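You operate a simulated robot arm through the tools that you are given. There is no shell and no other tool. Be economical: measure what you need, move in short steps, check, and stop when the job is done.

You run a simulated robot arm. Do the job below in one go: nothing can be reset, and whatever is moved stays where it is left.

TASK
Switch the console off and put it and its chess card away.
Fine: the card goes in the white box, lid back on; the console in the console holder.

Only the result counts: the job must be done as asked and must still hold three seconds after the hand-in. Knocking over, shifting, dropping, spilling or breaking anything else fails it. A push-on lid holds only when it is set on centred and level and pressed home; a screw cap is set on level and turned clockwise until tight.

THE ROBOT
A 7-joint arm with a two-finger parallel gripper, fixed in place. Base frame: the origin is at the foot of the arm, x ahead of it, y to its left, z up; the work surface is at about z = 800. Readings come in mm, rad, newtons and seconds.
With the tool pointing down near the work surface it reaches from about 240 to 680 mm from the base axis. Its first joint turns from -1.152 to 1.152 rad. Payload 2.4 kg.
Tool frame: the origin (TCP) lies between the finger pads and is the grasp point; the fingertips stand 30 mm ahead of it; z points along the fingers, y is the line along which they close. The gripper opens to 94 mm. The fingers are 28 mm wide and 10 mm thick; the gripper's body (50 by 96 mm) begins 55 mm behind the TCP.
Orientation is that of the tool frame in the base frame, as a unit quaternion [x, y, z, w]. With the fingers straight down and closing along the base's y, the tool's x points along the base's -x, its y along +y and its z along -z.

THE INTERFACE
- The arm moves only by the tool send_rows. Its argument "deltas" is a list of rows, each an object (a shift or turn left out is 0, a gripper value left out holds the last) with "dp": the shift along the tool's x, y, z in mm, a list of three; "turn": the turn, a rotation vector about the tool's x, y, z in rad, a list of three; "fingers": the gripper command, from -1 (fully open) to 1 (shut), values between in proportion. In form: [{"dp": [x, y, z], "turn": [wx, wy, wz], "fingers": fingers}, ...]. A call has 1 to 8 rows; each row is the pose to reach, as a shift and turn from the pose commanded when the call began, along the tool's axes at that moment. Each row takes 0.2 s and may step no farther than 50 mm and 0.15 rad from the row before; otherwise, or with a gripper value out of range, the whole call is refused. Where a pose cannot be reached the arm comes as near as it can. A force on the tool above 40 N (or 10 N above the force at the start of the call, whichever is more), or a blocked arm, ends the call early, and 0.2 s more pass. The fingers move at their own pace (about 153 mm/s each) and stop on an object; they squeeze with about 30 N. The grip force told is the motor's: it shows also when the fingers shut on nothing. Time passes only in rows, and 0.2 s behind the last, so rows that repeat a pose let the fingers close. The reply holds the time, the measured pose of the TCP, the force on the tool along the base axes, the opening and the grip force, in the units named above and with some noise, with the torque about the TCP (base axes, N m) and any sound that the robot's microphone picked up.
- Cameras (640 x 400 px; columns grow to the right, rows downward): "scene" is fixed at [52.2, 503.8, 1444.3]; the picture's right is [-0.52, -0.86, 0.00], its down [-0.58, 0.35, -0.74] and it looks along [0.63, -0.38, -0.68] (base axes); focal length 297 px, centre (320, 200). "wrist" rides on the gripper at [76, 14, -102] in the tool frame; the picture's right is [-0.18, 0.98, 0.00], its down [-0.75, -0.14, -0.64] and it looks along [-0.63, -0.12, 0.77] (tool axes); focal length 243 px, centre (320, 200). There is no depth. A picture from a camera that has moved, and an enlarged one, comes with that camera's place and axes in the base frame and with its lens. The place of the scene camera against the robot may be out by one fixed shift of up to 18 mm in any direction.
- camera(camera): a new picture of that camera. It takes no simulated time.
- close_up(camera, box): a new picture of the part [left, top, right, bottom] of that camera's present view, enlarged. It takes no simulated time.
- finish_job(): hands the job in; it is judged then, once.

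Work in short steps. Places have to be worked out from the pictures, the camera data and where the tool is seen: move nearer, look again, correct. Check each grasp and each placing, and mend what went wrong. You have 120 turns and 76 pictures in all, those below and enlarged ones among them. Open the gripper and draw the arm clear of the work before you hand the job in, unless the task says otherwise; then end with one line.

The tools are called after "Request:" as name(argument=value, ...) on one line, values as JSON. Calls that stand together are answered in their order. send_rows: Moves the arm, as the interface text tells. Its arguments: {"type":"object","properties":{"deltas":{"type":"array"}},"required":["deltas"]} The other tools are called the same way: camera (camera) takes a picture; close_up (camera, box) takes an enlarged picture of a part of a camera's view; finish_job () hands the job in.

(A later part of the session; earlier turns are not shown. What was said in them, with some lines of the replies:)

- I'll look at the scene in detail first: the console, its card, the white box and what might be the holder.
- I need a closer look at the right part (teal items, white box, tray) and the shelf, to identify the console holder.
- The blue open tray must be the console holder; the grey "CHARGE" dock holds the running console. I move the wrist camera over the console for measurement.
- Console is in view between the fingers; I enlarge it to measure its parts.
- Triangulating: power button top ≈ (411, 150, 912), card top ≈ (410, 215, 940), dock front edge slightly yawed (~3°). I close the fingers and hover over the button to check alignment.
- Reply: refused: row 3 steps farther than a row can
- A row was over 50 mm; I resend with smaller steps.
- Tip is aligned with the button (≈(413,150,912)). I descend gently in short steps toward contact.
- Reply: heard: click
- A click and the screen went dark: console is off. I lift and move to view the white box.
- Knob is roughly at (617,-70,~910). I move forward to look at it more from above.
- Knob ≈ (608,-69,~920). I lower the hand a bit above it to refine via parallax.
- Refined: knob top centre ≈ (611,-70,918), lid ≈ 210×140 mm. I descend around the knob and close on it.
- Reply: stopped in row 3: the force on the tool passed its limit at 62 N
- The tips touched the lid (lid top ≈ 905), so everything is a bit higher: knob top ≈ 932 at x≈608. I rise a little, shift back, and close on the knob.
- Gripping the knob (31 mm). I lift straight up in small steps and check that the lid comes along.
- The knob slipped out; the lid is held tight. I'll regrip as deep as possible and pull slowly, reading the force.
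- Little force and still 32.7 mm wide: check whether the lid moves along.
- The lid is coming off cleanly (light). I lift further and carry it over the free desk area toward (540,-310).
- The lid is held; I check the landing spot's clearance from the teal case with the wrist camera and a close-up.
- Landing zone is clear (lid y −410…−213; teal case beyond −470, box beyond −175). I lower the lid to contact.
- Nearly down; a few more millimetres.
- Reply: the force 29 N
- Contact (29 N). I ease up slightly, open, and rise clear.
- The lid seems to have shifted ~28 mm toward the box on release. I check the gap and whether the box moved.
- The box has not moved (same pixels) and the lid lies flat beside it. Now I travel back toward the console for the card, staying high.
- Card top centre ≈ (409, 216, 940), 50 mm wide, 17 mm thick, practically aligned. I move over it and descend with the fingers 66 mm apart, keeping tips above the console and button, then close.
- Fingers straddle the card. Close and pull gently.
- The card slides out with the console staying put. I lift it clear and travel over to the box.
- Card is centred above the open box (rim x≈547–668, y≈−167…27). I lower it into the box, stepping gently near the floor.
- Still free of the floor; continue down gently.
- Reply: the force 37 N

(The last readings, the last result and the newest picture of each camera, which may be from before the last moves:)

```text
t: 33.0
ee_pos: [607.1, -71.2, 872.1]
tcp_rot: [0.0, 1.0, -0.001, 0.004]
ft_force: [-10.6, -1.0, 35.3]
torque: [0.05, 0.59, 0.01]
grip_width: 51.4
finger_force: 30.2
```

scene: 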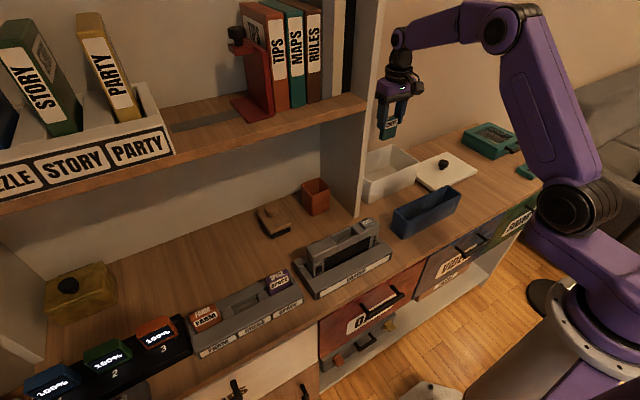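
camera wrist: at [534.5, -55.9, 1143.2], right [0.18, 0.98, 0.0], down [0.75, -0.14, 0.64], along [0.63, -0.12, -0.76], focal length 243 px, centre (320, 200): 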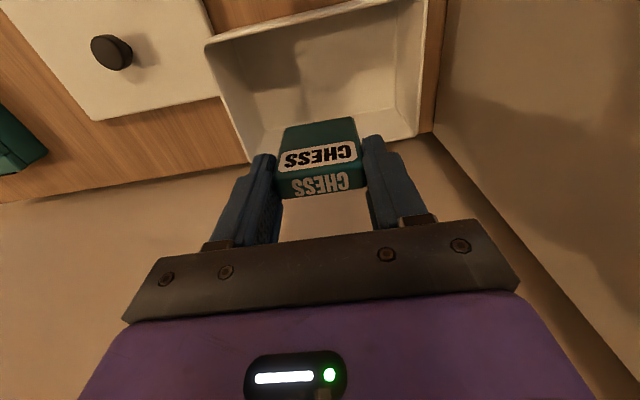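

Floor contact at about 873. I ease up, open, and withdraw.

Request:
send_rows(deltas=[{"dp": [0, 0, -4]}, {"dp": [0, 0, -4], "fingers": -0.6}, {"dp": [0, 0, -4], "fingers": -0.6}, {"dp": [0, 0, -30]}, {"dp": [0, 0, -75]}, {"dp": [0, 0, -120]}, {"dp": [0, 0, -150]}])

Request:
camera(camera="wrist")

Request:
close_up(camera="scene", box=[340, 100, 480, 220])

```text
t: 34.6
ee_pos: [605.1, -69.4, 1020.0]
tcp_rot: [0.0, 1.0, 0.0, 0.003]
ft_force: [-0.4, 0.3, 0.2]
torque: [-0.03, 0.0, 0.01]
grip_width: 75.3
finger_force: 0.0
```

```text
31 pictures are left
camera wrist: at [529.0, -54.9, 1121.7], right [0.18, 0.98, 0.0], down [0.75, -0.14, 0.64], along [0.63, -0.12, -0.76], focal length 243 px, centre (320, 200)
```

wrist: 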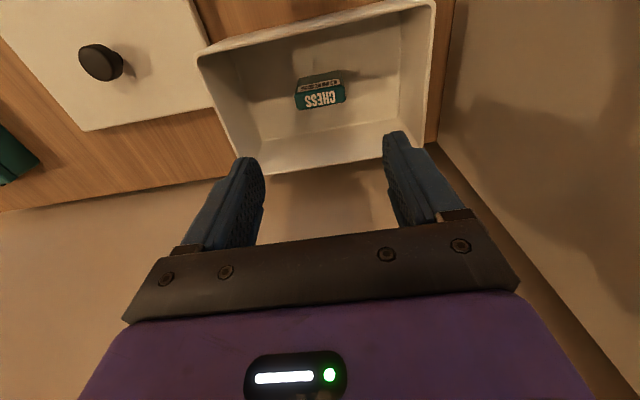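

```text
3.33 times, centred on (410, 160) of scene
camera zoom: at [52.2, 503.8, 1444.3], right [-0.52, -0.86, 0.0], down [-0.58, 0.35, -0.74], along [0.63, -0.38, -0.68], focal length 989 px, centre (20, 333)
```

zoom: 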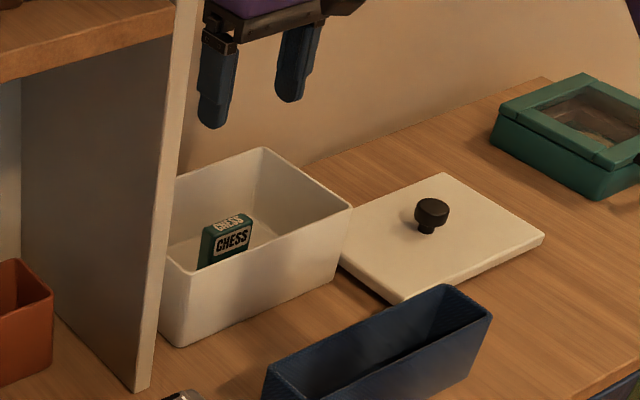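

Card stands in the box. Now back to the lid: move above and view it closely.

Request:
send_rows(deltas=[{"dp": [10, -40, 0], "fingers": -1}, {"dp": [25, -85, 0]}, {"dp": [45, -125, 0]}, {"dp": [65, -165, 10]}, {"dp": [75, -200, 30]}, {"dp": [75, -214, 60]}, {"dp": [75, -214, 90]}, {"dp": [75, -214, 90]}])

Request:
camera(camera="wrist")

```text
t: 36.4
ee_pos: [530.2, -284.6, 928.9]
tcp_rot: [0.0, 1.0, 0.0, 0.002]
ft_force: [-0.2, -0.2, -0.2]
torque: [0.0, 0.02, 0.04]
grip_width: 93.9
finger_force: 0.0
```

```text
29 pictures are left
camera wrist: at [453.9, -268.9, 1030.0], right [0.18, 0.98, 0.0], down [0.75, -0.14, 0.65], along [0.63, -0.12, -0.76], focal length 243 px, centre (320, 200)
```

wrist: 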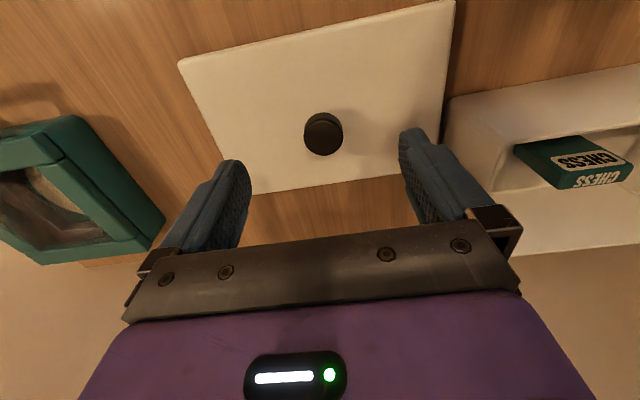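

Knob at ≈ (539.5, −283), lid unrotated. I descend around the knob and close.

Request:
send_rows(deltas=[{"dp": [-9, 1.5, 30]}, {"dp": [-9, 1.5, 60]}, {"dp": [-9, 1.5, 71]}, {"dp": [-9, 1.5, 74]}, {"dp": [-9, 1.5, 74], "fingers": 1}, {"dp": [-9, 1.5, 74], "fingers": 1}, {"dp": [-9, 1.5, 74], "fingers": 1}])

Request:
camera(camera="wrist")

```text
t: 38.0
ee_pos: [539.8, -283.2, 855.6]
tcp_rot: [0.0, 1.0, 0.0, 0.002]
ft_force: [-0.6, 0.7, 0.1]
torque: [-0.02, 0.0, 0.05]
grip_width: 31.1
finger_force: 30.1
```

```text
28 pictures are left
camera wrist: at [463.8, -267.5, 956.8], right [0.18, 0.98, 0.0], down [0.75, -0.14, 0.64], along [0.63, -0.12, -0.76], focal length 243 px, centre (320, 200)
```

wrist: 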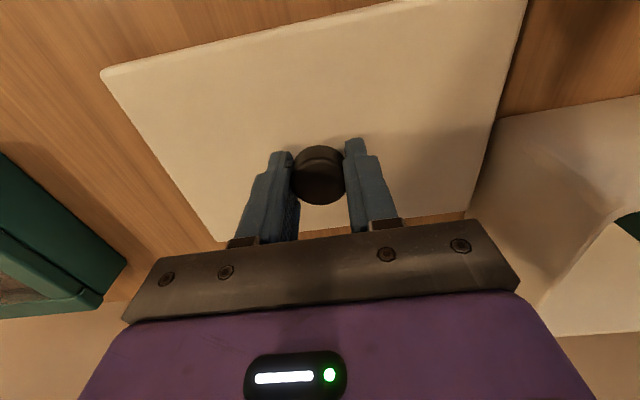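

Similar to the earlier slipping grip (31 mm); the deeper one gave 33. I reopen, shift 3 mm back, go 2 mm lower and regrip.

Request:
send_rows(deltas=[{"dp": [0, 0, 0], "fingers": -0.2}, {"dp": [0, 0, 0], "fingers": -0.2}, {"dp": [3, 0, 1]}, {"dp": [3, 0, 2.5]}, {"dp": [3, 0, 2.5], "fingers": 1}, {"dp": [3, 0, 2.5], "fingers": 1}, {"dp": [3, 0, 2.5], "fingers": 1}])

Request:
camera(camera="wrist")

```text
t: 39.6
ee_pos: [539.2, -281.3, 854.3]
tcp_rot: [0.0, 1.0, -0.001, 0.003]
ft_force: [3.6, 0.9, 10.9]
torque: [0.23, 0.44, -0.05]
grip_width: 31.2
finger_force: 30.1
```

```text
27 pictures are left
camera wrist: at [462.1, -267.2, 955.0], right [0.18, 0.98, 0.0], down [0.75, -0.14, 0.65], along [0.64, -0.12, -0.76], focal length 243 px, centre (320, 200)
```

wrist: 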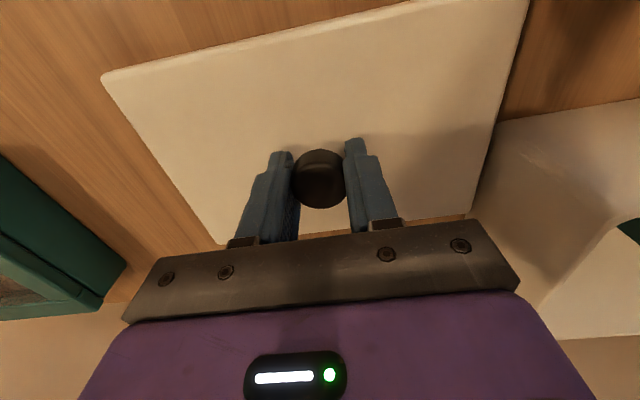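

Tips are at the lid. I lift slightly and see whether the grip holds here (the lid is loose now).

Request:
send_rows(deltas=[{"dp": [0, 0, -2]}, {"dp": [0, 0, -5]}, {"dp": [0, 0, -10]}, {"dp": [0, 0, -20]}])

Request:
camera(camera="wrist")

Request:
close_up(camera="scene", box=[350, 100, 510, 220])

```text
t: 40.6
ee_pos: [537.5, -283.0, 872.1]
tcp_rot: [0.0, 1.0, 0.0, 0.001]
ft_force: [-0.6, 0.3, -0.9]
torque: [-0.06, 0.01, -0.02]
grip_width: 30.9
finger_force: 29.9
```

```text
26 pictures are left
camera wrist: at [461.3, -267.9, 973.6], right [0.18, 0.98, 0.0], down [0.75, -0.14, 0.64], along [0.63, -0.12, -0.76], focal length 243 px, centre (320, 200)
```

wrist: 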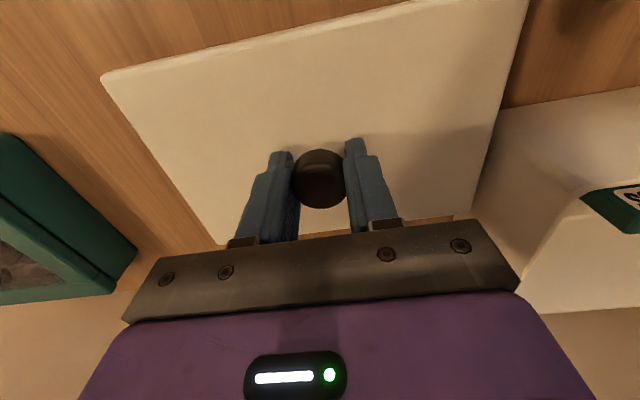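

```text
3.33 times, centred on (430, 160) of scene
camera zoom: at [52.2, 503.8, 1444.3], right [-0.52, -0.86, 0.0], down [-0.58, 0.35, -0.74], along [0.63, -0.38, -0.68], focal length 989 px, centre (-47, 333)
```

zoom: 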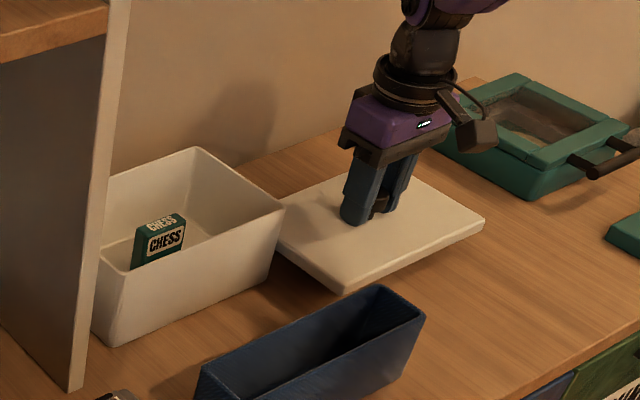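

The lid is held level. I raise it and carry it over the box.

Request:
send_rows(deltas=[{"dp": [0, 0, -45]}, {"dp": [0, 0, -90]}, {"dp": [0, 0, -125]}, {"dp": [-10, 40, -125]}, {"dp": [-25, 82, -125]}, {"dp": [-42, 125, -125]}, {"dp": [-58, 168, -125]}, {"dp": [-73, 205, -125]}])

Request:
send_rows(deltas=[{"dp": [0, 8, 0]}, {"dp": [0, 8, 15]}, {"dp": [0, 8, 30]}, {"dp": [0, 8, 30]}])

Request:
camera(camera="wrist")

Request:
close_up(camera="scene", box=[340, 90, 480, 210])

```text
t: 42.4
ee_pos: [607.8, -76.7, 997.0]
tcp_rot: [0.0, 1.0, 0.0, 0.002]
ft_force: [-0.3, -0.2, -0.1]
torque: [0.05, -0.01, 0.02]
grip_width: 31.0
finger_force: 29.9
```

```text
t: 43.4
ee_pos: [610.5, -68.1, 966.5]
tcp_rot: [0.0, 1.0, 0.0, 0.002]
ft_force: [-0.6, 0.2, -1.7]
torque: [-0.01, 0.0, 0.01]
grip_width: 31.1
finger_force: 30.4
```

```text
24 pictures are left
camera wrist: at [534.0, -54.3, 1067.4], right [0.18, 0.98, 0.0], down [0.75, -0.14, 0.65], along [0.63, -0.12, -0.76], focal length 243 px, centre (320, 200)
```

wrist: 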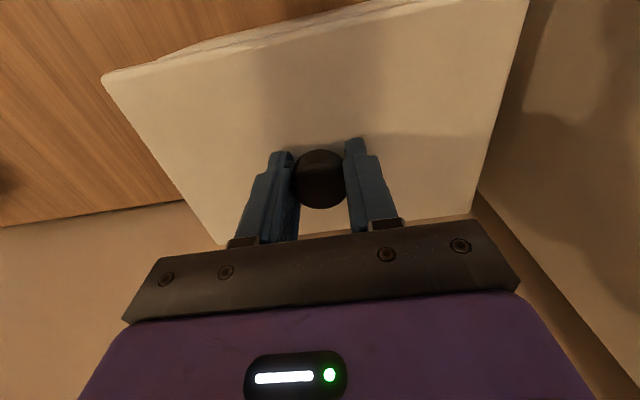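

```text
3.33 times, centred on (410, 150) of scene
camera zoom: at [52.2, 503.8, 1444.3], right [-0.52, -0.86, 0.0], down [-0.58, 0.35, -0.74], along [0.63, -0.38, -0.68], focal length 989 px, centre (20, 367)
```

zoom: 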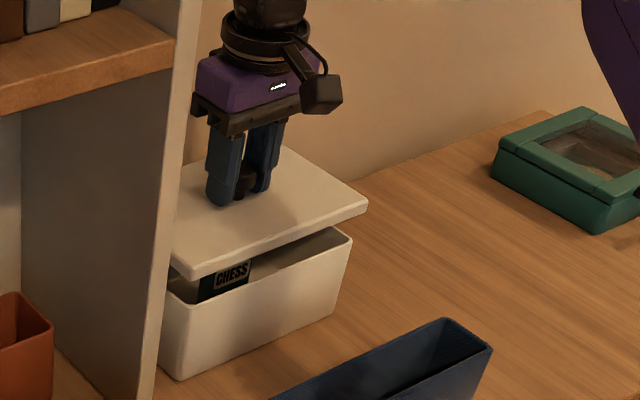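

Nearly aligned (within ~2 mm, perhaps 1–2 mm too far to +y). I shift −1 mm in y and lower closer to check.

Request:
send_rows(deltas=[{"dp": [0, -1, 10]}, {"dp": [0, -1, 18]}, {"dp": [0, -1, 21]}, {"dp": [0, -1, 21]}])

Request:
close_up(camera="scene", box=[350, 120, 430, 210])

Request:
close_up(camera="wrist", box=[80, 0, 560, 260])

```text
t: 44.4
ee_pos: [611.8, -69.8, 946.1]
tcp_rot: [0.001, 1.0, 0.0, 0.001]
ft_force: [-0.4, 0.0, -1.4]
torque: [0.03, -0.01, 0.0]
grip_width: 31.2
finger_force: 30.0
```

```text
4.44 times, centred on (390, 165) of scene
camera zoom: at [52.2, 503.8, 1444.3], right [-0.52, -0.86, 0.0], down [-0.58, 0.35, -0.74], along [0.63, -0.38, -0.68], focal length 1319 px, centre (9, 356)
```

zoom: 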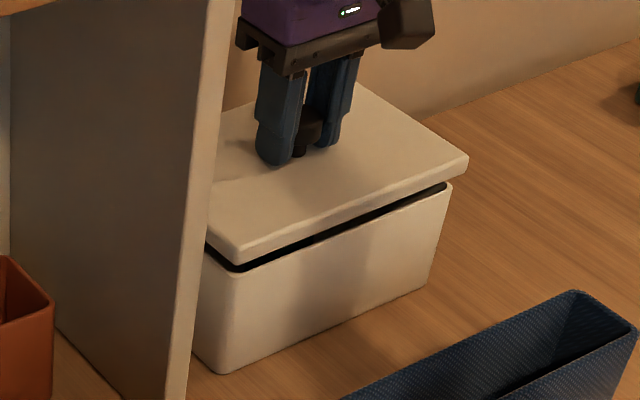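

```text
1.33 times, centred on (320, 130) of wrist
camera zoom: at [533.5, -56.2, 1047.9], right [0.18, 0.98, 0.0], down [0.75, -0.14, 0.65], along [0.63, -0.12, -0.76], focal length 324 px, centre (320, 293)
```

zoom: 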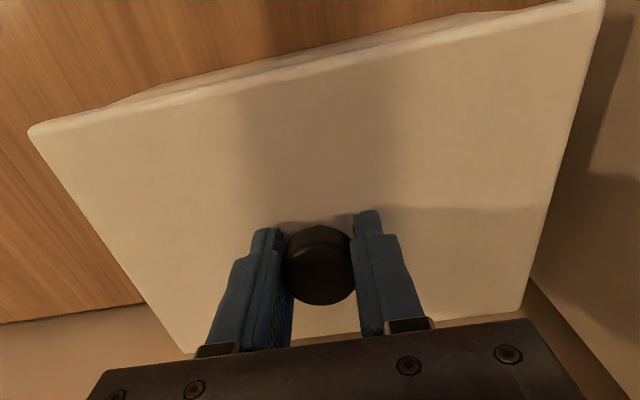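

Comparing lid corner positions with the originally seated lid: x matches, y is ≈2 mm too far negative. I shift +2 mm in y and lower gently to contact.

Request:
send_rows(deltas=[{"dp": [0, 2, 0]}, {"dp": [0, 2, 3]}, {"dp": [0, 2, 6]}, {"dp": [0, 2, 8]}])

Request:
close_up(camera="scene", box=[350, 120, 430, 210])

```text
t: 45.4
ee_pos: [611.0, -68.9, 939.8]
tcp_rot: [0.0, 1.0, 0.001, 0.002]
ft_force: [0.6, -0.1, -0.9]
torque: [-0.02, 0.01, -0.03]
grip_width: 30.7
finger_force: 30.0
```

```text
4.44 times, centred on (390, 165) of scene
camera zoom: at [52.2, 503.8, 1444.3], right [-0.52, -0.86, 0.0], down [-0.58, 0.35, -0.74], along [0.63, -0.38, -0.68], focal length 1319 px, centre (9, 356)
```

zoom: 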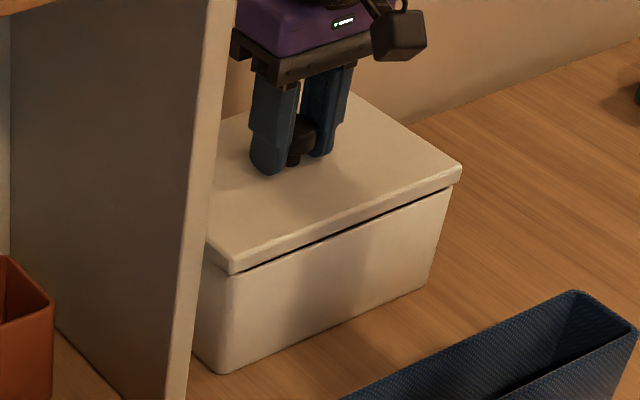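

Well centred with a small gap. I continue down in 1–2 mm steps to seat it.

Request:
send_rows(deltas=[{"dp": [0, 0, 1]}, {"dp": [0, 0, 2]}, {"dp": [0, 0, 3]}, {"dp": [0, 0, 4]}, {"dp": [0, 0, 5]}])

Request:
close_up(camera="scene", box=[350, 120, 430, 210])

```text
t: 46.6
ee_pos: [612.0, -68.3, 937.0]
tcp_rot: [0.0, 1.0, 0.001, 0.003]
ft_force: [-2.0, 1.1, 18.6]
torque: [0.22, 0.86, -0.01]
grip_width: 30.9
finger_force: 30.3
```

```text
4.44 times, centred on (390, 165) of scene
camera zoom: at [51.8, 503.9, 1444.3], right [-0.52, -0.86, 0.0], down [-0.58, 0.35, -0.74], along [0.63, -0.38, -0.68], focal length 1319 px, centre (9, 356)
```

zoom: 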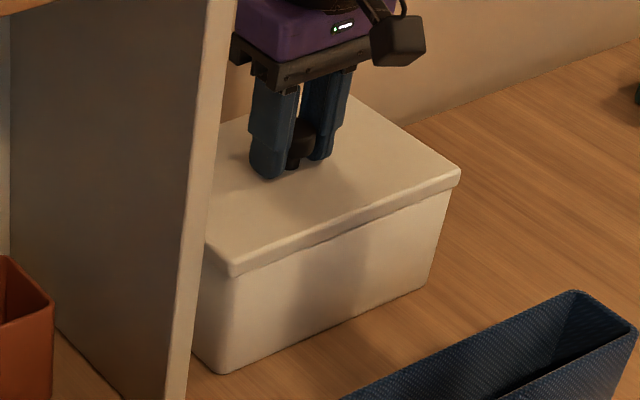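

Lid is closed. I press further, then release and press on the knob's top with closed fingers to be sure.

Request:
send_rows(deltas=[{"dp": [0, 0, 2]}, {"dp": [0, 0, 4]}, {"dp": [0, 0, 4]}])

Request:
send_rows(deltas=[{"dp": [0, 0, -3]}, {"dp": [0, 0, -3], "fingers": -1}, {"dp": [0, 0, -3], "fingers": -1}, {"dp": [0, 0, -30], "fingers": -1}, {"dp": [0, 0, -60], "fingers": 1}, {"dp": [0, 0, -60], "fingers": 1}, {"dp": [0, 0, -60], "fingers": 1}])

Request:
camera(camera="wrist")

```text
t: 47.0
ee_pos: [612.3, -68.4, 935.2]
tcp_rot: [0.0, 1.0, 0.0, 0.005]
ft_force: [-2.9, 1.4, 7.1]
torque: [0.14, -0.18, -0.07]
grip_width: 31.2
finger_force: 30.2
stopped in row 2: the force on the tool passed its limit at 44 N (the readings are from after the stop); the commanded pose is now the measured one
```

```text
t: 48.6
ee_pos: [612.0, -68.6, 993.6]
tcp_rot: [0.0, 1.0, -0.001, 0.004]
ft_force: [0.7, 0.2, -0.6]
torque: [-0.02, 0.0, -0.03]
grip_width: 0.0
finger_force: 29.6
```

```text
18 pictures are left
camera wrist: at [535.5, -53.3, 1095.7], right [0.18, 0.98, 0.0], down [0.75, -0.14, 0.65], along [0.64, -0.12, -0.76], focal length 243 px, centre (320, 200)
```

wrist: 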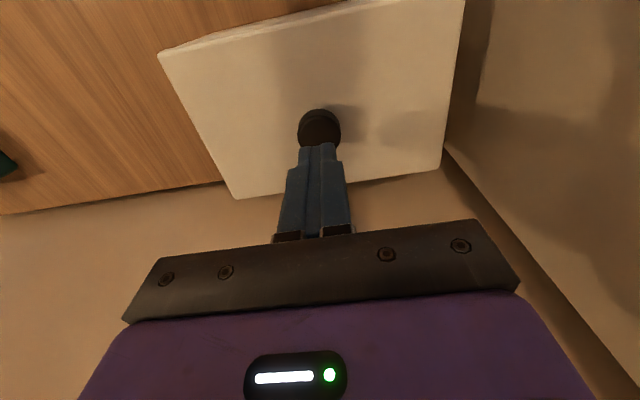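

Lid sits as originally. Press the knob top with the closed fingers (contact expected near TCP z≈962).

Request:
send_rows(deltas=[{"dp": [2, 0, 22]}, {"dp": [2, 0, 28]}, {"dp": [2, 0, 31]}, {"dp": [2, 0, 33]}, {"dp": [2, 0, 35]}, {"dp": [2, 0, 37]}, {"dp": [2, 0, 39]}])

```text
t: 49.8
ee_pos: [611.6, -67.4, 966.0]
tcp_rot: [0.0, 1.0, -0.001, 0.007]
ft_force: [-5.6, 0.4, 9.7]
torque: [0.01, 0.23, -0.01]
grip_width: 0.0
finger_force: 29.5
stopped in row 5: the force on the tool passed its limit at 44 N (the readings are from after the stop); the commanded pose is now the measured one
```

Pressed home with 44 N. Next: console spans about x 392–425, y 126–307 (centre (409,216)); I'll grip it across x in the middle, so I retreat, travel and turn the tool 90°.

Request:
send_rows(deltas=[{"dp": [0, 0, -40]}, {"dp": [20, 0, -75]}, {"dp": [65, 0, -75], "turn": [0, 0, 0.15]}, {"dp": [110, 0, -75], "turn": [0, 0, 0.3]}, {"dp": [155, 0, -75], "turn": [0, 0, 0.45]}, {"dp": [195, 15, -75], "turn": [0, 0, 0.6]}, {"dp": [203, 60, -75], "turn": [0, 0, 0.75]}, {"dp": [203, 108, -75], "turn": [0, 0, 0.9]}])

```text
t: 51.6
ee_pos: [407.1, 39.4, 1037.5]
tcp_rot: [0.437, 0.9, 0.002, 0.008]
ft_force: [-0.4, 0.7, -0.8]
torque: [-0.05, -0.02, -0.02]
grip_width: 0.1
finger_force: 29.6
```

Halfway turned. I finish the turn (with a tiny tilt correction), move over the console and open to ~66 mm.

Request:
send_rows(deltas=[{"dp": [28, 22, 5], "turn": [0.003, 0.002, 0.133], "fingers": -0.4}, {"dp": [56, 44, 10], "turn": [0.006, 0.004, 0.267], "fingers": -0.4}, {"dp": [84, 66, 20], "turn": [0.009, 0.005, 0.4]}, {"dp": [112, 88, 28], "turn": [0.012, 0.007, 0.534]}, {"dp": [138.6, 110, 35], "turn": [0.0145, 0.0088, 0.667]}, {"dp": [138.6, 110, 35], "turn": [0.0145, 0.0088, 0.667]}])

Request:
camera(camera="wrist")

Request:
close_up(camera="scene", box=[290, 190, 410, 300])

```text
t: 53.0
ee_pos: [407.1, 217.5, 1000.8]
tcp_rot: [0.706, 0.708, 0.0, -0.002]
ft_force: [-0.3, -0.1, 0.1]
torque: [-0.02, -0.02, -0.04]
grip_width: 65.8
finger_force: 0.0
```

```text
17 pictures are left
camera wrist: at [422.2, 294.8, 1102.1], right [0.98, -0.18, 0.0], down [-0.14, -0.76, 0.64], along [-0.12, -0.63, -0.77], focal length 243 px, centre (320, 200)
```

wrist: 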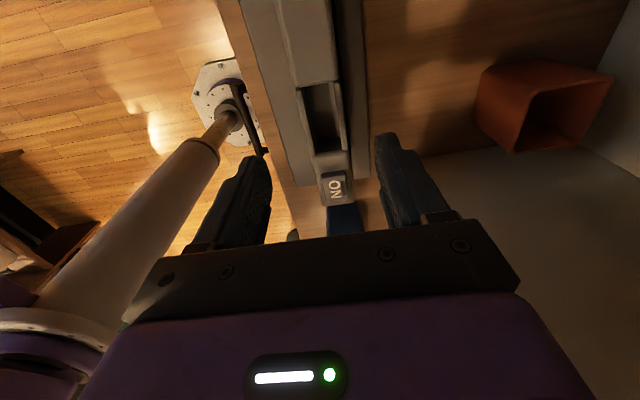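

```text
3.64 times, centred on (350, 245) of scene
camera zoom: at [52.2, 503.9, 1444.3], right [-0.52, -0.86, 0.0], down [-0.58, 0.35, -0.74], along [0.63, -0.38, -0.68], focal length 1079 px, centre (211, 36)
```

zoom: 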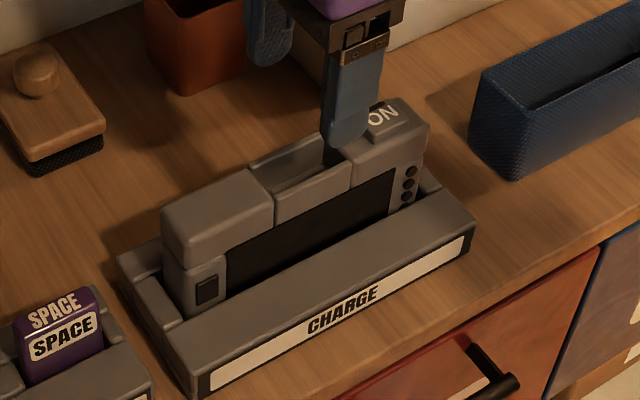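

Turned well. One enlarged wrist view to locate the console's thickness and slot.

Request:
close_up(camera="wrist", box=[220, 0, 440, 220])

```text
1.82 times, centred on (330, 110) of wrist
camera zoom: at [422.2, 294.8, 1102.1], right [0.98, -0.18, 0.0], down [-0.14, -0.76, 0.64], along [-0.12, -0.63, -0.77], focal length 441 px, centre (302, 364)
```

zoom: 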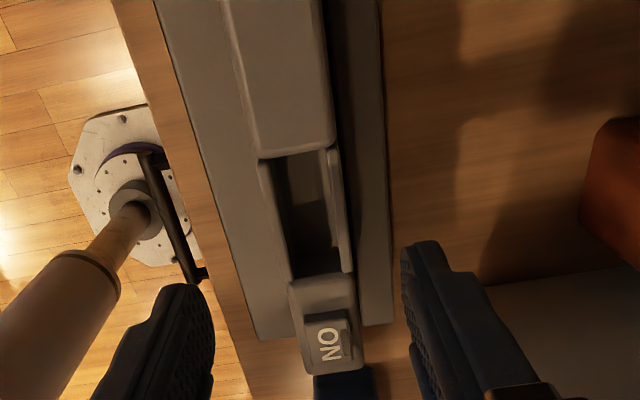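

Middle section spans x ≈393–427 at y≈216. I centre (x +3) and descend to TCP z≈892 (tips 862, above the dock's 845 wall).

Request:
send_rows(deltas=[{"dp": [-1, 3, 40]}, {"dp": [-1, 3, 80]}, {"dp": [-1, 3, 100]}, {"dp": [-1, 3, 109]}, {"dp": [-1, 3, 109]}])

Request:
close_up(camera="scene", box=[290, 190, 410, 300])

```text
t: 54.2
ee_pos: [411.6, 216.4, 891.7]
tcp_rot: [0.706, 0.708, 0.0, -0.001]
ft_force: [0.6, -0.6, -1.1]
torque: [0.02, -0.01, 0.01]
grip_width: 65.6
finger_force: 0.0
```

```text
3.64 times, centred on (350, 245) of scene
camera zoom: at [52.2, 503.8, 1444.3], right [-0.52, -0.86, 0.0], down [-0.58, 0.35, -0.74], along [0.63, -0.38, -0.68], focal length 1079 px, centre (211, 36)
```

zoom: 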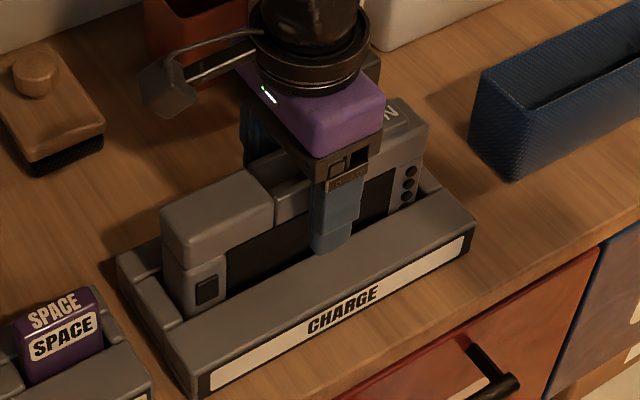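

Fingers straddle the console. Close and lift slowly.

Request:
send_rows(deltas=[{"dp": [0, 0, 0], "fingers": 1}, {"dp": [0, 0, 0], "fingers": 1}, {"dp": [0, 0, 0], "fingers": 1}, {"dp": [0, 0, -3]}, {"dp": [0, 0, -7]}, {"dp": [0, 0, -12]}, {"dp": [0, 0, -18]}])

Request:
close_up(camera="scene", box=[290, 190, 410, 300])

```text
t: 55.8
ee_pos: [411.1, 214.3, 911.1]
tcp_rot: [0.706, 0.708, -0.001, -0.002]
ft_force: [0.1, 0.8, -2.5]
torque: [0.02, -0.01, -0.02]
grip_width: 40.0
finger_force: 30.5
```

```text
3.64 times, centred on (350, 245) of scene
camera zoom: at [52.3, 503.9, 1444.3], right [-0.52, -0.86, 0.0], down [-0.58, 0.35, -0.74], along [0.63, -0.38, -0.68], focal length 1079 px, centre (211, 36)
```

zoom: 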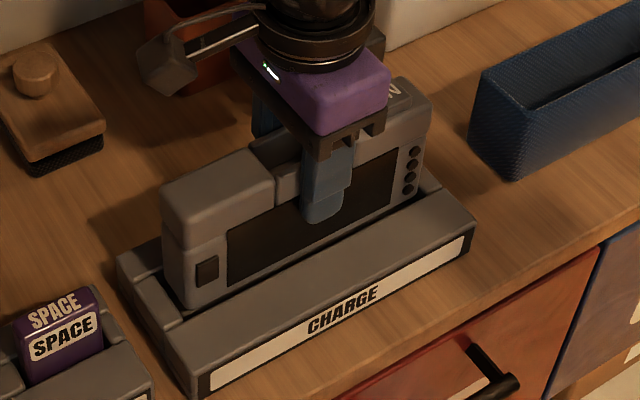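

Console is lifted out (40 mm thick at the grip, ≈0.25 kg). Tray rim ≈ z 868, x 383–437, y −172…36. I raise and carry the console over the tray.

Request:
send_rows(deltas=[{"dp": [0, 0, -40]}, {"dp": [0, 0, -80]}, {"dp": [-40, 0, -90]}, {"dp": [-85, 0, -90]}, {"dp": [-130, 0, -90]}, {"dp": [-175, 0, -90]}, {"dp": [-220, 0, -90]}, {"dp": [-262, 0, -90]}])

Request:
send_rows(deltas=[{"dp": [-22, 0, 0]}, {"dp": [-22, 0, 20]}, {"dp": [-22, 0, 35]}, {"dp": [-22, 0, 35]}])

Request:
close_up(camera="scene", box=[360, 130, 480, 250])

```text
t: 57.6
ee_pos: [411.4, -46.4, 1003.0]
tcp_rot: [0.706, 0.708, 0.0, -0.002]
ft_force: [-0.4, 0.2, -2.7]
torque: [0.02, 0.01, -0.02]
grip_width: 40.2
finger_force: 30.0
```

```text
t: 58.6
ee_pos: [410.6, -68.9, 965.4]
tcp_rot: [0.706, 0.708, 0.0, -0.002]
ft_force: [-0.6, -0.2, -2.8]
torque: [0.03, -0.01, -0.02]
grip_width: 40.4
finger_force: 30.5
```

```text
3.33 times, centred on (420, 190) of scene
camera zoom: at [52.3, 503.8, 1444.3], right [-0.52, -0.86, 0.0], down [-0.58, 0.35, -0.74], along [0.63, -0.38, -0.68], focal length 989 px, centre (-13, 233)
```

zoom: 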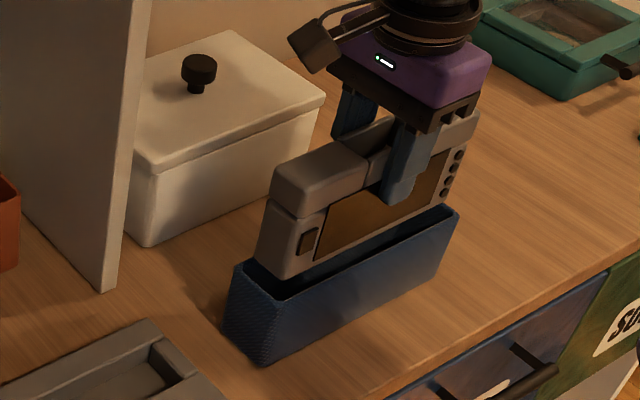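

The console appears somewhat too far toward +y relative to the tray (by maybe 10 mm). I check with a wrist view before lowering.

Request:
camera(camera="wrist")

```text
11 pictures are left
camera wrist: at [426.4, 8.2, 1067.1], right [0.98, -0.18, 0.0], down [-0.14, -0.76, 0.64], along [-0.12, -0.63, -0.77], focal length 243 px, centre (320, 200)
```

wrist: 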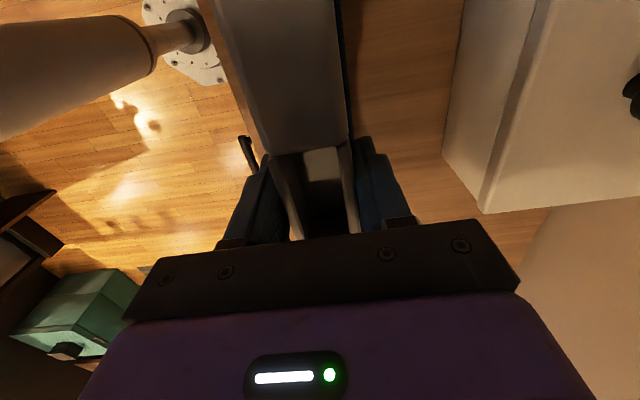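

Grip is centred on the card slot. I lower until the console's bottom is close to the rim, then look directly.

Request:
send_rows(deltas=[{"dp": [0, 0, 6]}, {"dp": [0, 0, 12]}, {"dp": [0, 0, 12]}])

Request:
close_up(camera="scene", box=[380, 170, 470, 245])

```text
t: 59.4
ee_pos: [411.2, -67.2, 955.2]
tcp_rot: [0.705, 0.709, -0.001, -0.001]
ft_force: [0.4, -0.6, -3.1]
torque: [-0.02, -0.01, 0.0]
grip_width: 40.4
finger_force: 29.8
```

```text
5.33 times, centred on (425, 208) of scene
camera zoom: at [52.3, 503.8, 1444.3], right [-0.52, -0.86, 0.0], down [-0.58, 0.35, -0.74], along [0.63, -0.38, -0.68], focal length 1582 px, centre (-240, 160)
```

zoom: 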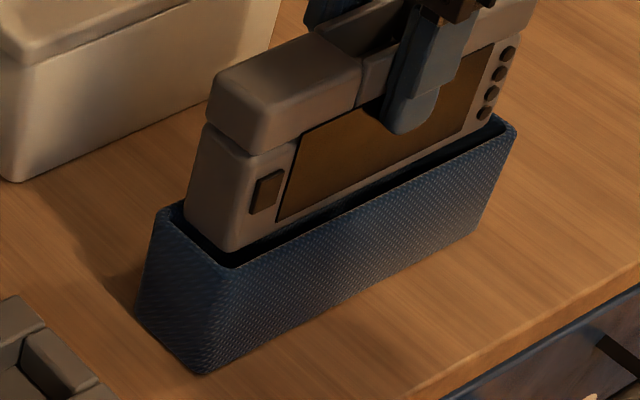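

Measured on the image: x is centred, but the left end is only ~3 mm inside the rim versus ~20 mm right. I shift 10 mm toward −y and lower into the tray.

Request:
send_rows(deltas=[{"dp": [-5, 0, 0]}, {"dp": [-10, 0, 0]}, {"dp": [-10, 0, 8]}, {"dp": [-10, 0, 14]}, {"dp": [-10, 0, 18]}])

Request:
close_up(camera="scene", box=[380, 170, 470, 245])

```text
t: 60.6
ee_pos: [411.9, -79.7, 934.1]
tcp_rot: [0.706, 0.708, 0.0, -0.001]
ft_force: [0.8, -0.9, -4.4]
torque: [-0.02, 0.01, 0.02]
grip_width: 40.1
finger_force: 29.8
```

```text
5.33 times, centred on (425, 208) of scene
camera zoom: at [52.3, 503.8, 1444.3], right [-0.52, -0.86, 0.0], down [-0.58, 0.35, -0.74], along [0.63, -0.38, -0.68], focal length 1582 px, centre (-240, 160)
```

zoom: 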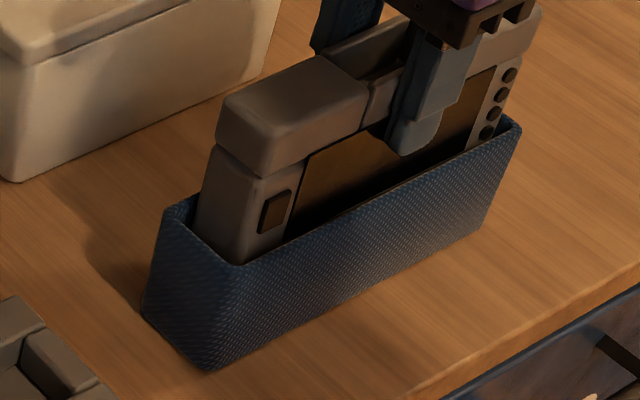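

The console is inside, but the tray was nudged ~5 mm toward −y (right wall contact). I'll move the console back +y stepwise to nudge the tray back.

Request:
send_rows(deltas=[{"dp": [4, 0, 0]}, {"dp": [8, 0, 0]}, {"dp": [12, 0, 0]}, {"dp": [12, 0, 0]}])

Request:
close_up(camera="scene", box=[380, 170, 470, 245])

```text
t: 61.6
ee_pos: [412.0, -66.3, 935.8]
tcp_rot: [0.706, 0.708, 0.0, -0.002]
ft_force: [0.2, -0.4, -4.1]
torque: [-0.08, -0.01, 0.04]
grip_width: 40.2
finger_force: 30.0
```

```text
5.33 times, centred on (425, 208) of scene
camera zoom: at [52.3, 503.8, 1444.3], right [-0.52, -0.86, 0.0], down [-0.58, 0.35, -0.74], along [0.63, -0.38, -0.68], focal length 1582 px, centre (-240, 160)
```

zoom: 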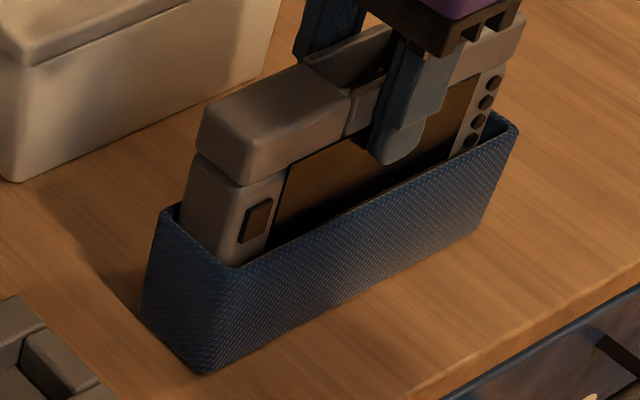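

Tray is nearly back (within ~1.5 mm). I centre the console (−4 mm) and lower until the fingertips approach the rim (TCP ≈ 903).

Request:
send_rows(deltas=[{"dp": [-4, 0, 0]}, {"dp": [-4, 0, 10]}, {"dp": [-4, 0, 20]}, {"dp": [-4, 0, 28]}, {"dp": [-4, 0, 32]}, {"dp": [-4, 0, 32]}])

Request:
close_up(camera="scene", box=[380, 170, 470, 245])

```text
t: 63.0
ee_pos: [412.8, -70.3, 903.8]
tcp_rot: [0.706, 0.708, 0.001, -0.001]
ft_force: [-5.7, 0.4, 35.8]
torque: [0.0, 0.04, 0.01]
grip_width: 40.3
finger_force: 29.8
```

```text
5.33 times, centred on (425, 208) of scene
camera zoom: at [51.6, 503.9, 1444.3], right [-0.52, -0.86, 0.0], down [-0.58, 0.35, -0.74], along [0.63, -0.38, -0.68], focal length 1582 px, centre (-240, 160)
```

zoom: 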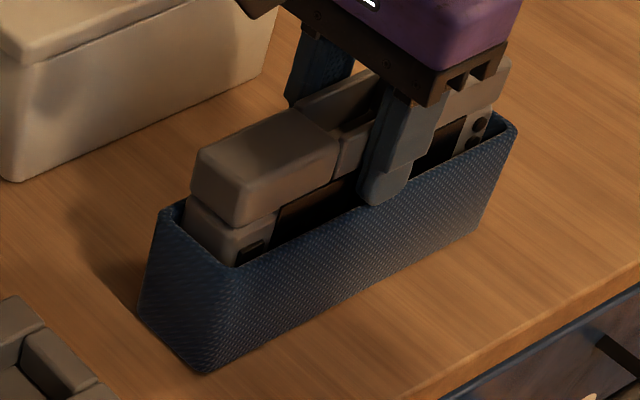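

Contact (36 N) — tips at the rim or the console on the floor. I back off 1.5 mm, open slightly to let it settle, then rise.

Request:
send_rows(deltas=[{"dp": [0, 0, -1]}, {"dp": [0, 0, -1.5]}, {"dp": [0, 0, -1.5], "fingers": -0.2}, {"dp": [0, 0, -1.5], "fingers": -0.2}, {"dp": [0, 0, -1.5], "fingers": -0.2}])

Request:
send_rows(deltas=[{"dp": [0, 0, -20]}, {"dp": [0, 0, -60]}, {"dp": [0, 0, -100]}, {"dp": [0, 0, -140]}])

Request:
close_up(camera="scene", box=[380, 170, 470, 245])

```text
t: 64.2
ee_pos: [411.9, -70.6, 904.4]
tcp_rot: [0.706, 0.708, 0.0, 0.0]
ft_force: [3.6, -1.9, 12.1]
torque: [-0.26, 0.05, 0.09]
grip_width: 54.2
finger_force: 0.1
```

```text
t: 65.2
ee_pos: [414.1, -69.2, 1045.4]
tcp_rot: [0.706, 0.708, -0.001, -0.002]
ft_force: [0.0, 0.3, 0.0]
torque: [0.01, 0.0, -0.01]
grip_width: 56.5
finger_force: 0.1
```

```text
5.33 times, centred on (425, 208) of scene
camera zoom: at [52.2, 503.8, 1444.3], right [-0.52, -0.86, 0.0], down [-0.58, 0.35, -0.74], along [0.63, -0.38, -0.68], focal length 1582 px, centre (-240, 160)
```

zoom: 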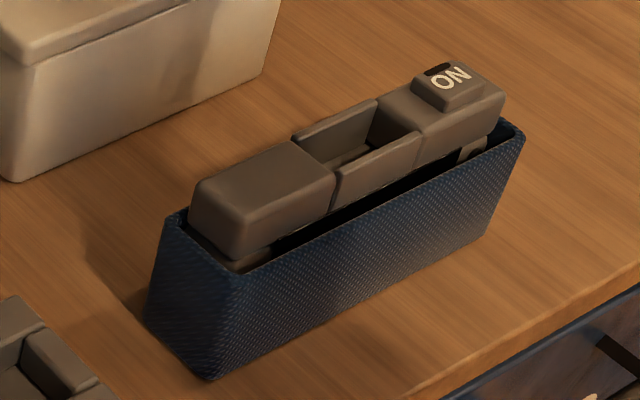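

Console sits upright and off in the holder. I withdraw the arm and take a final overview.

Request:
send_rows(deltas=[{"dp": [0, -20, -40], "fingers": -1}, {"dp": [0, -50, -70], "fingers": -1}, {"dp": [0, -70, -100]}, {"dp": [0, -70, -100]}])

Request:
camera(camera="scene")

Request:
close_up(camera="scene", box=[340, 120, 480, 250])

```text
t: 66.2
ee_pos: [343.0, -72.2, 1145.9]
tcp_rot: [0.706, 0.708, 0.0, -0.002]
ft_force: [0.1, 0.0, -1.1]
torque: [0.0, -0.03, 0.01]
grip_width: 93.6
finger_force: 0.0
```

```text
5 pictures are left
```

scene: 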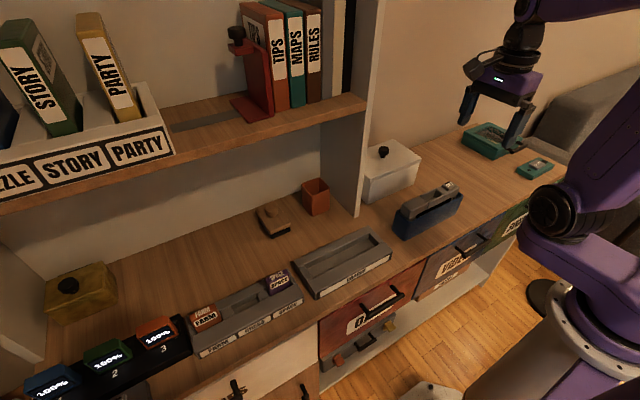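

```text
3.08 times, centred on (410, 185) of scene
camera zoom: at [52.2, 503.8, 1444.3], right [-0.52, -0.86, 0.0], down [-0.58, 0.35, -0.74], along [0.63, -0.38, -0.68], focal length 913 px, centre (43, 246)
```

zoom: 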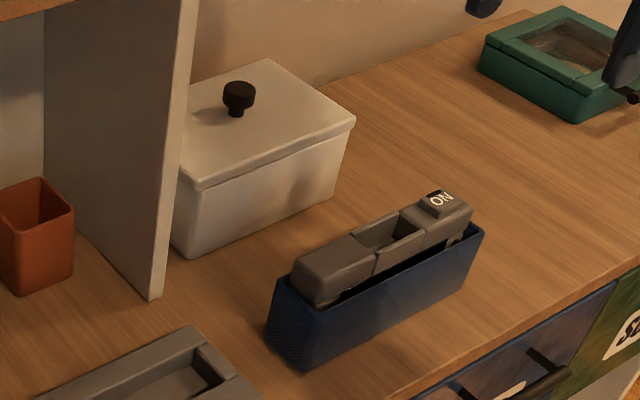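

The overview shows the lid level and fully on, the console off and upright in the holder, and the arm clear with the gripper open. I hand the job in.

Request:
finish_job()

```text
The job is handed in.
```

The console is switched off and standing in the blue tray, which I took to be the console holder as nothing there is labelled; the chess card is in the white box with its lid pressed on. While I was placing the console, the tray got nudged a few millimetres, and I only partly moved it back.
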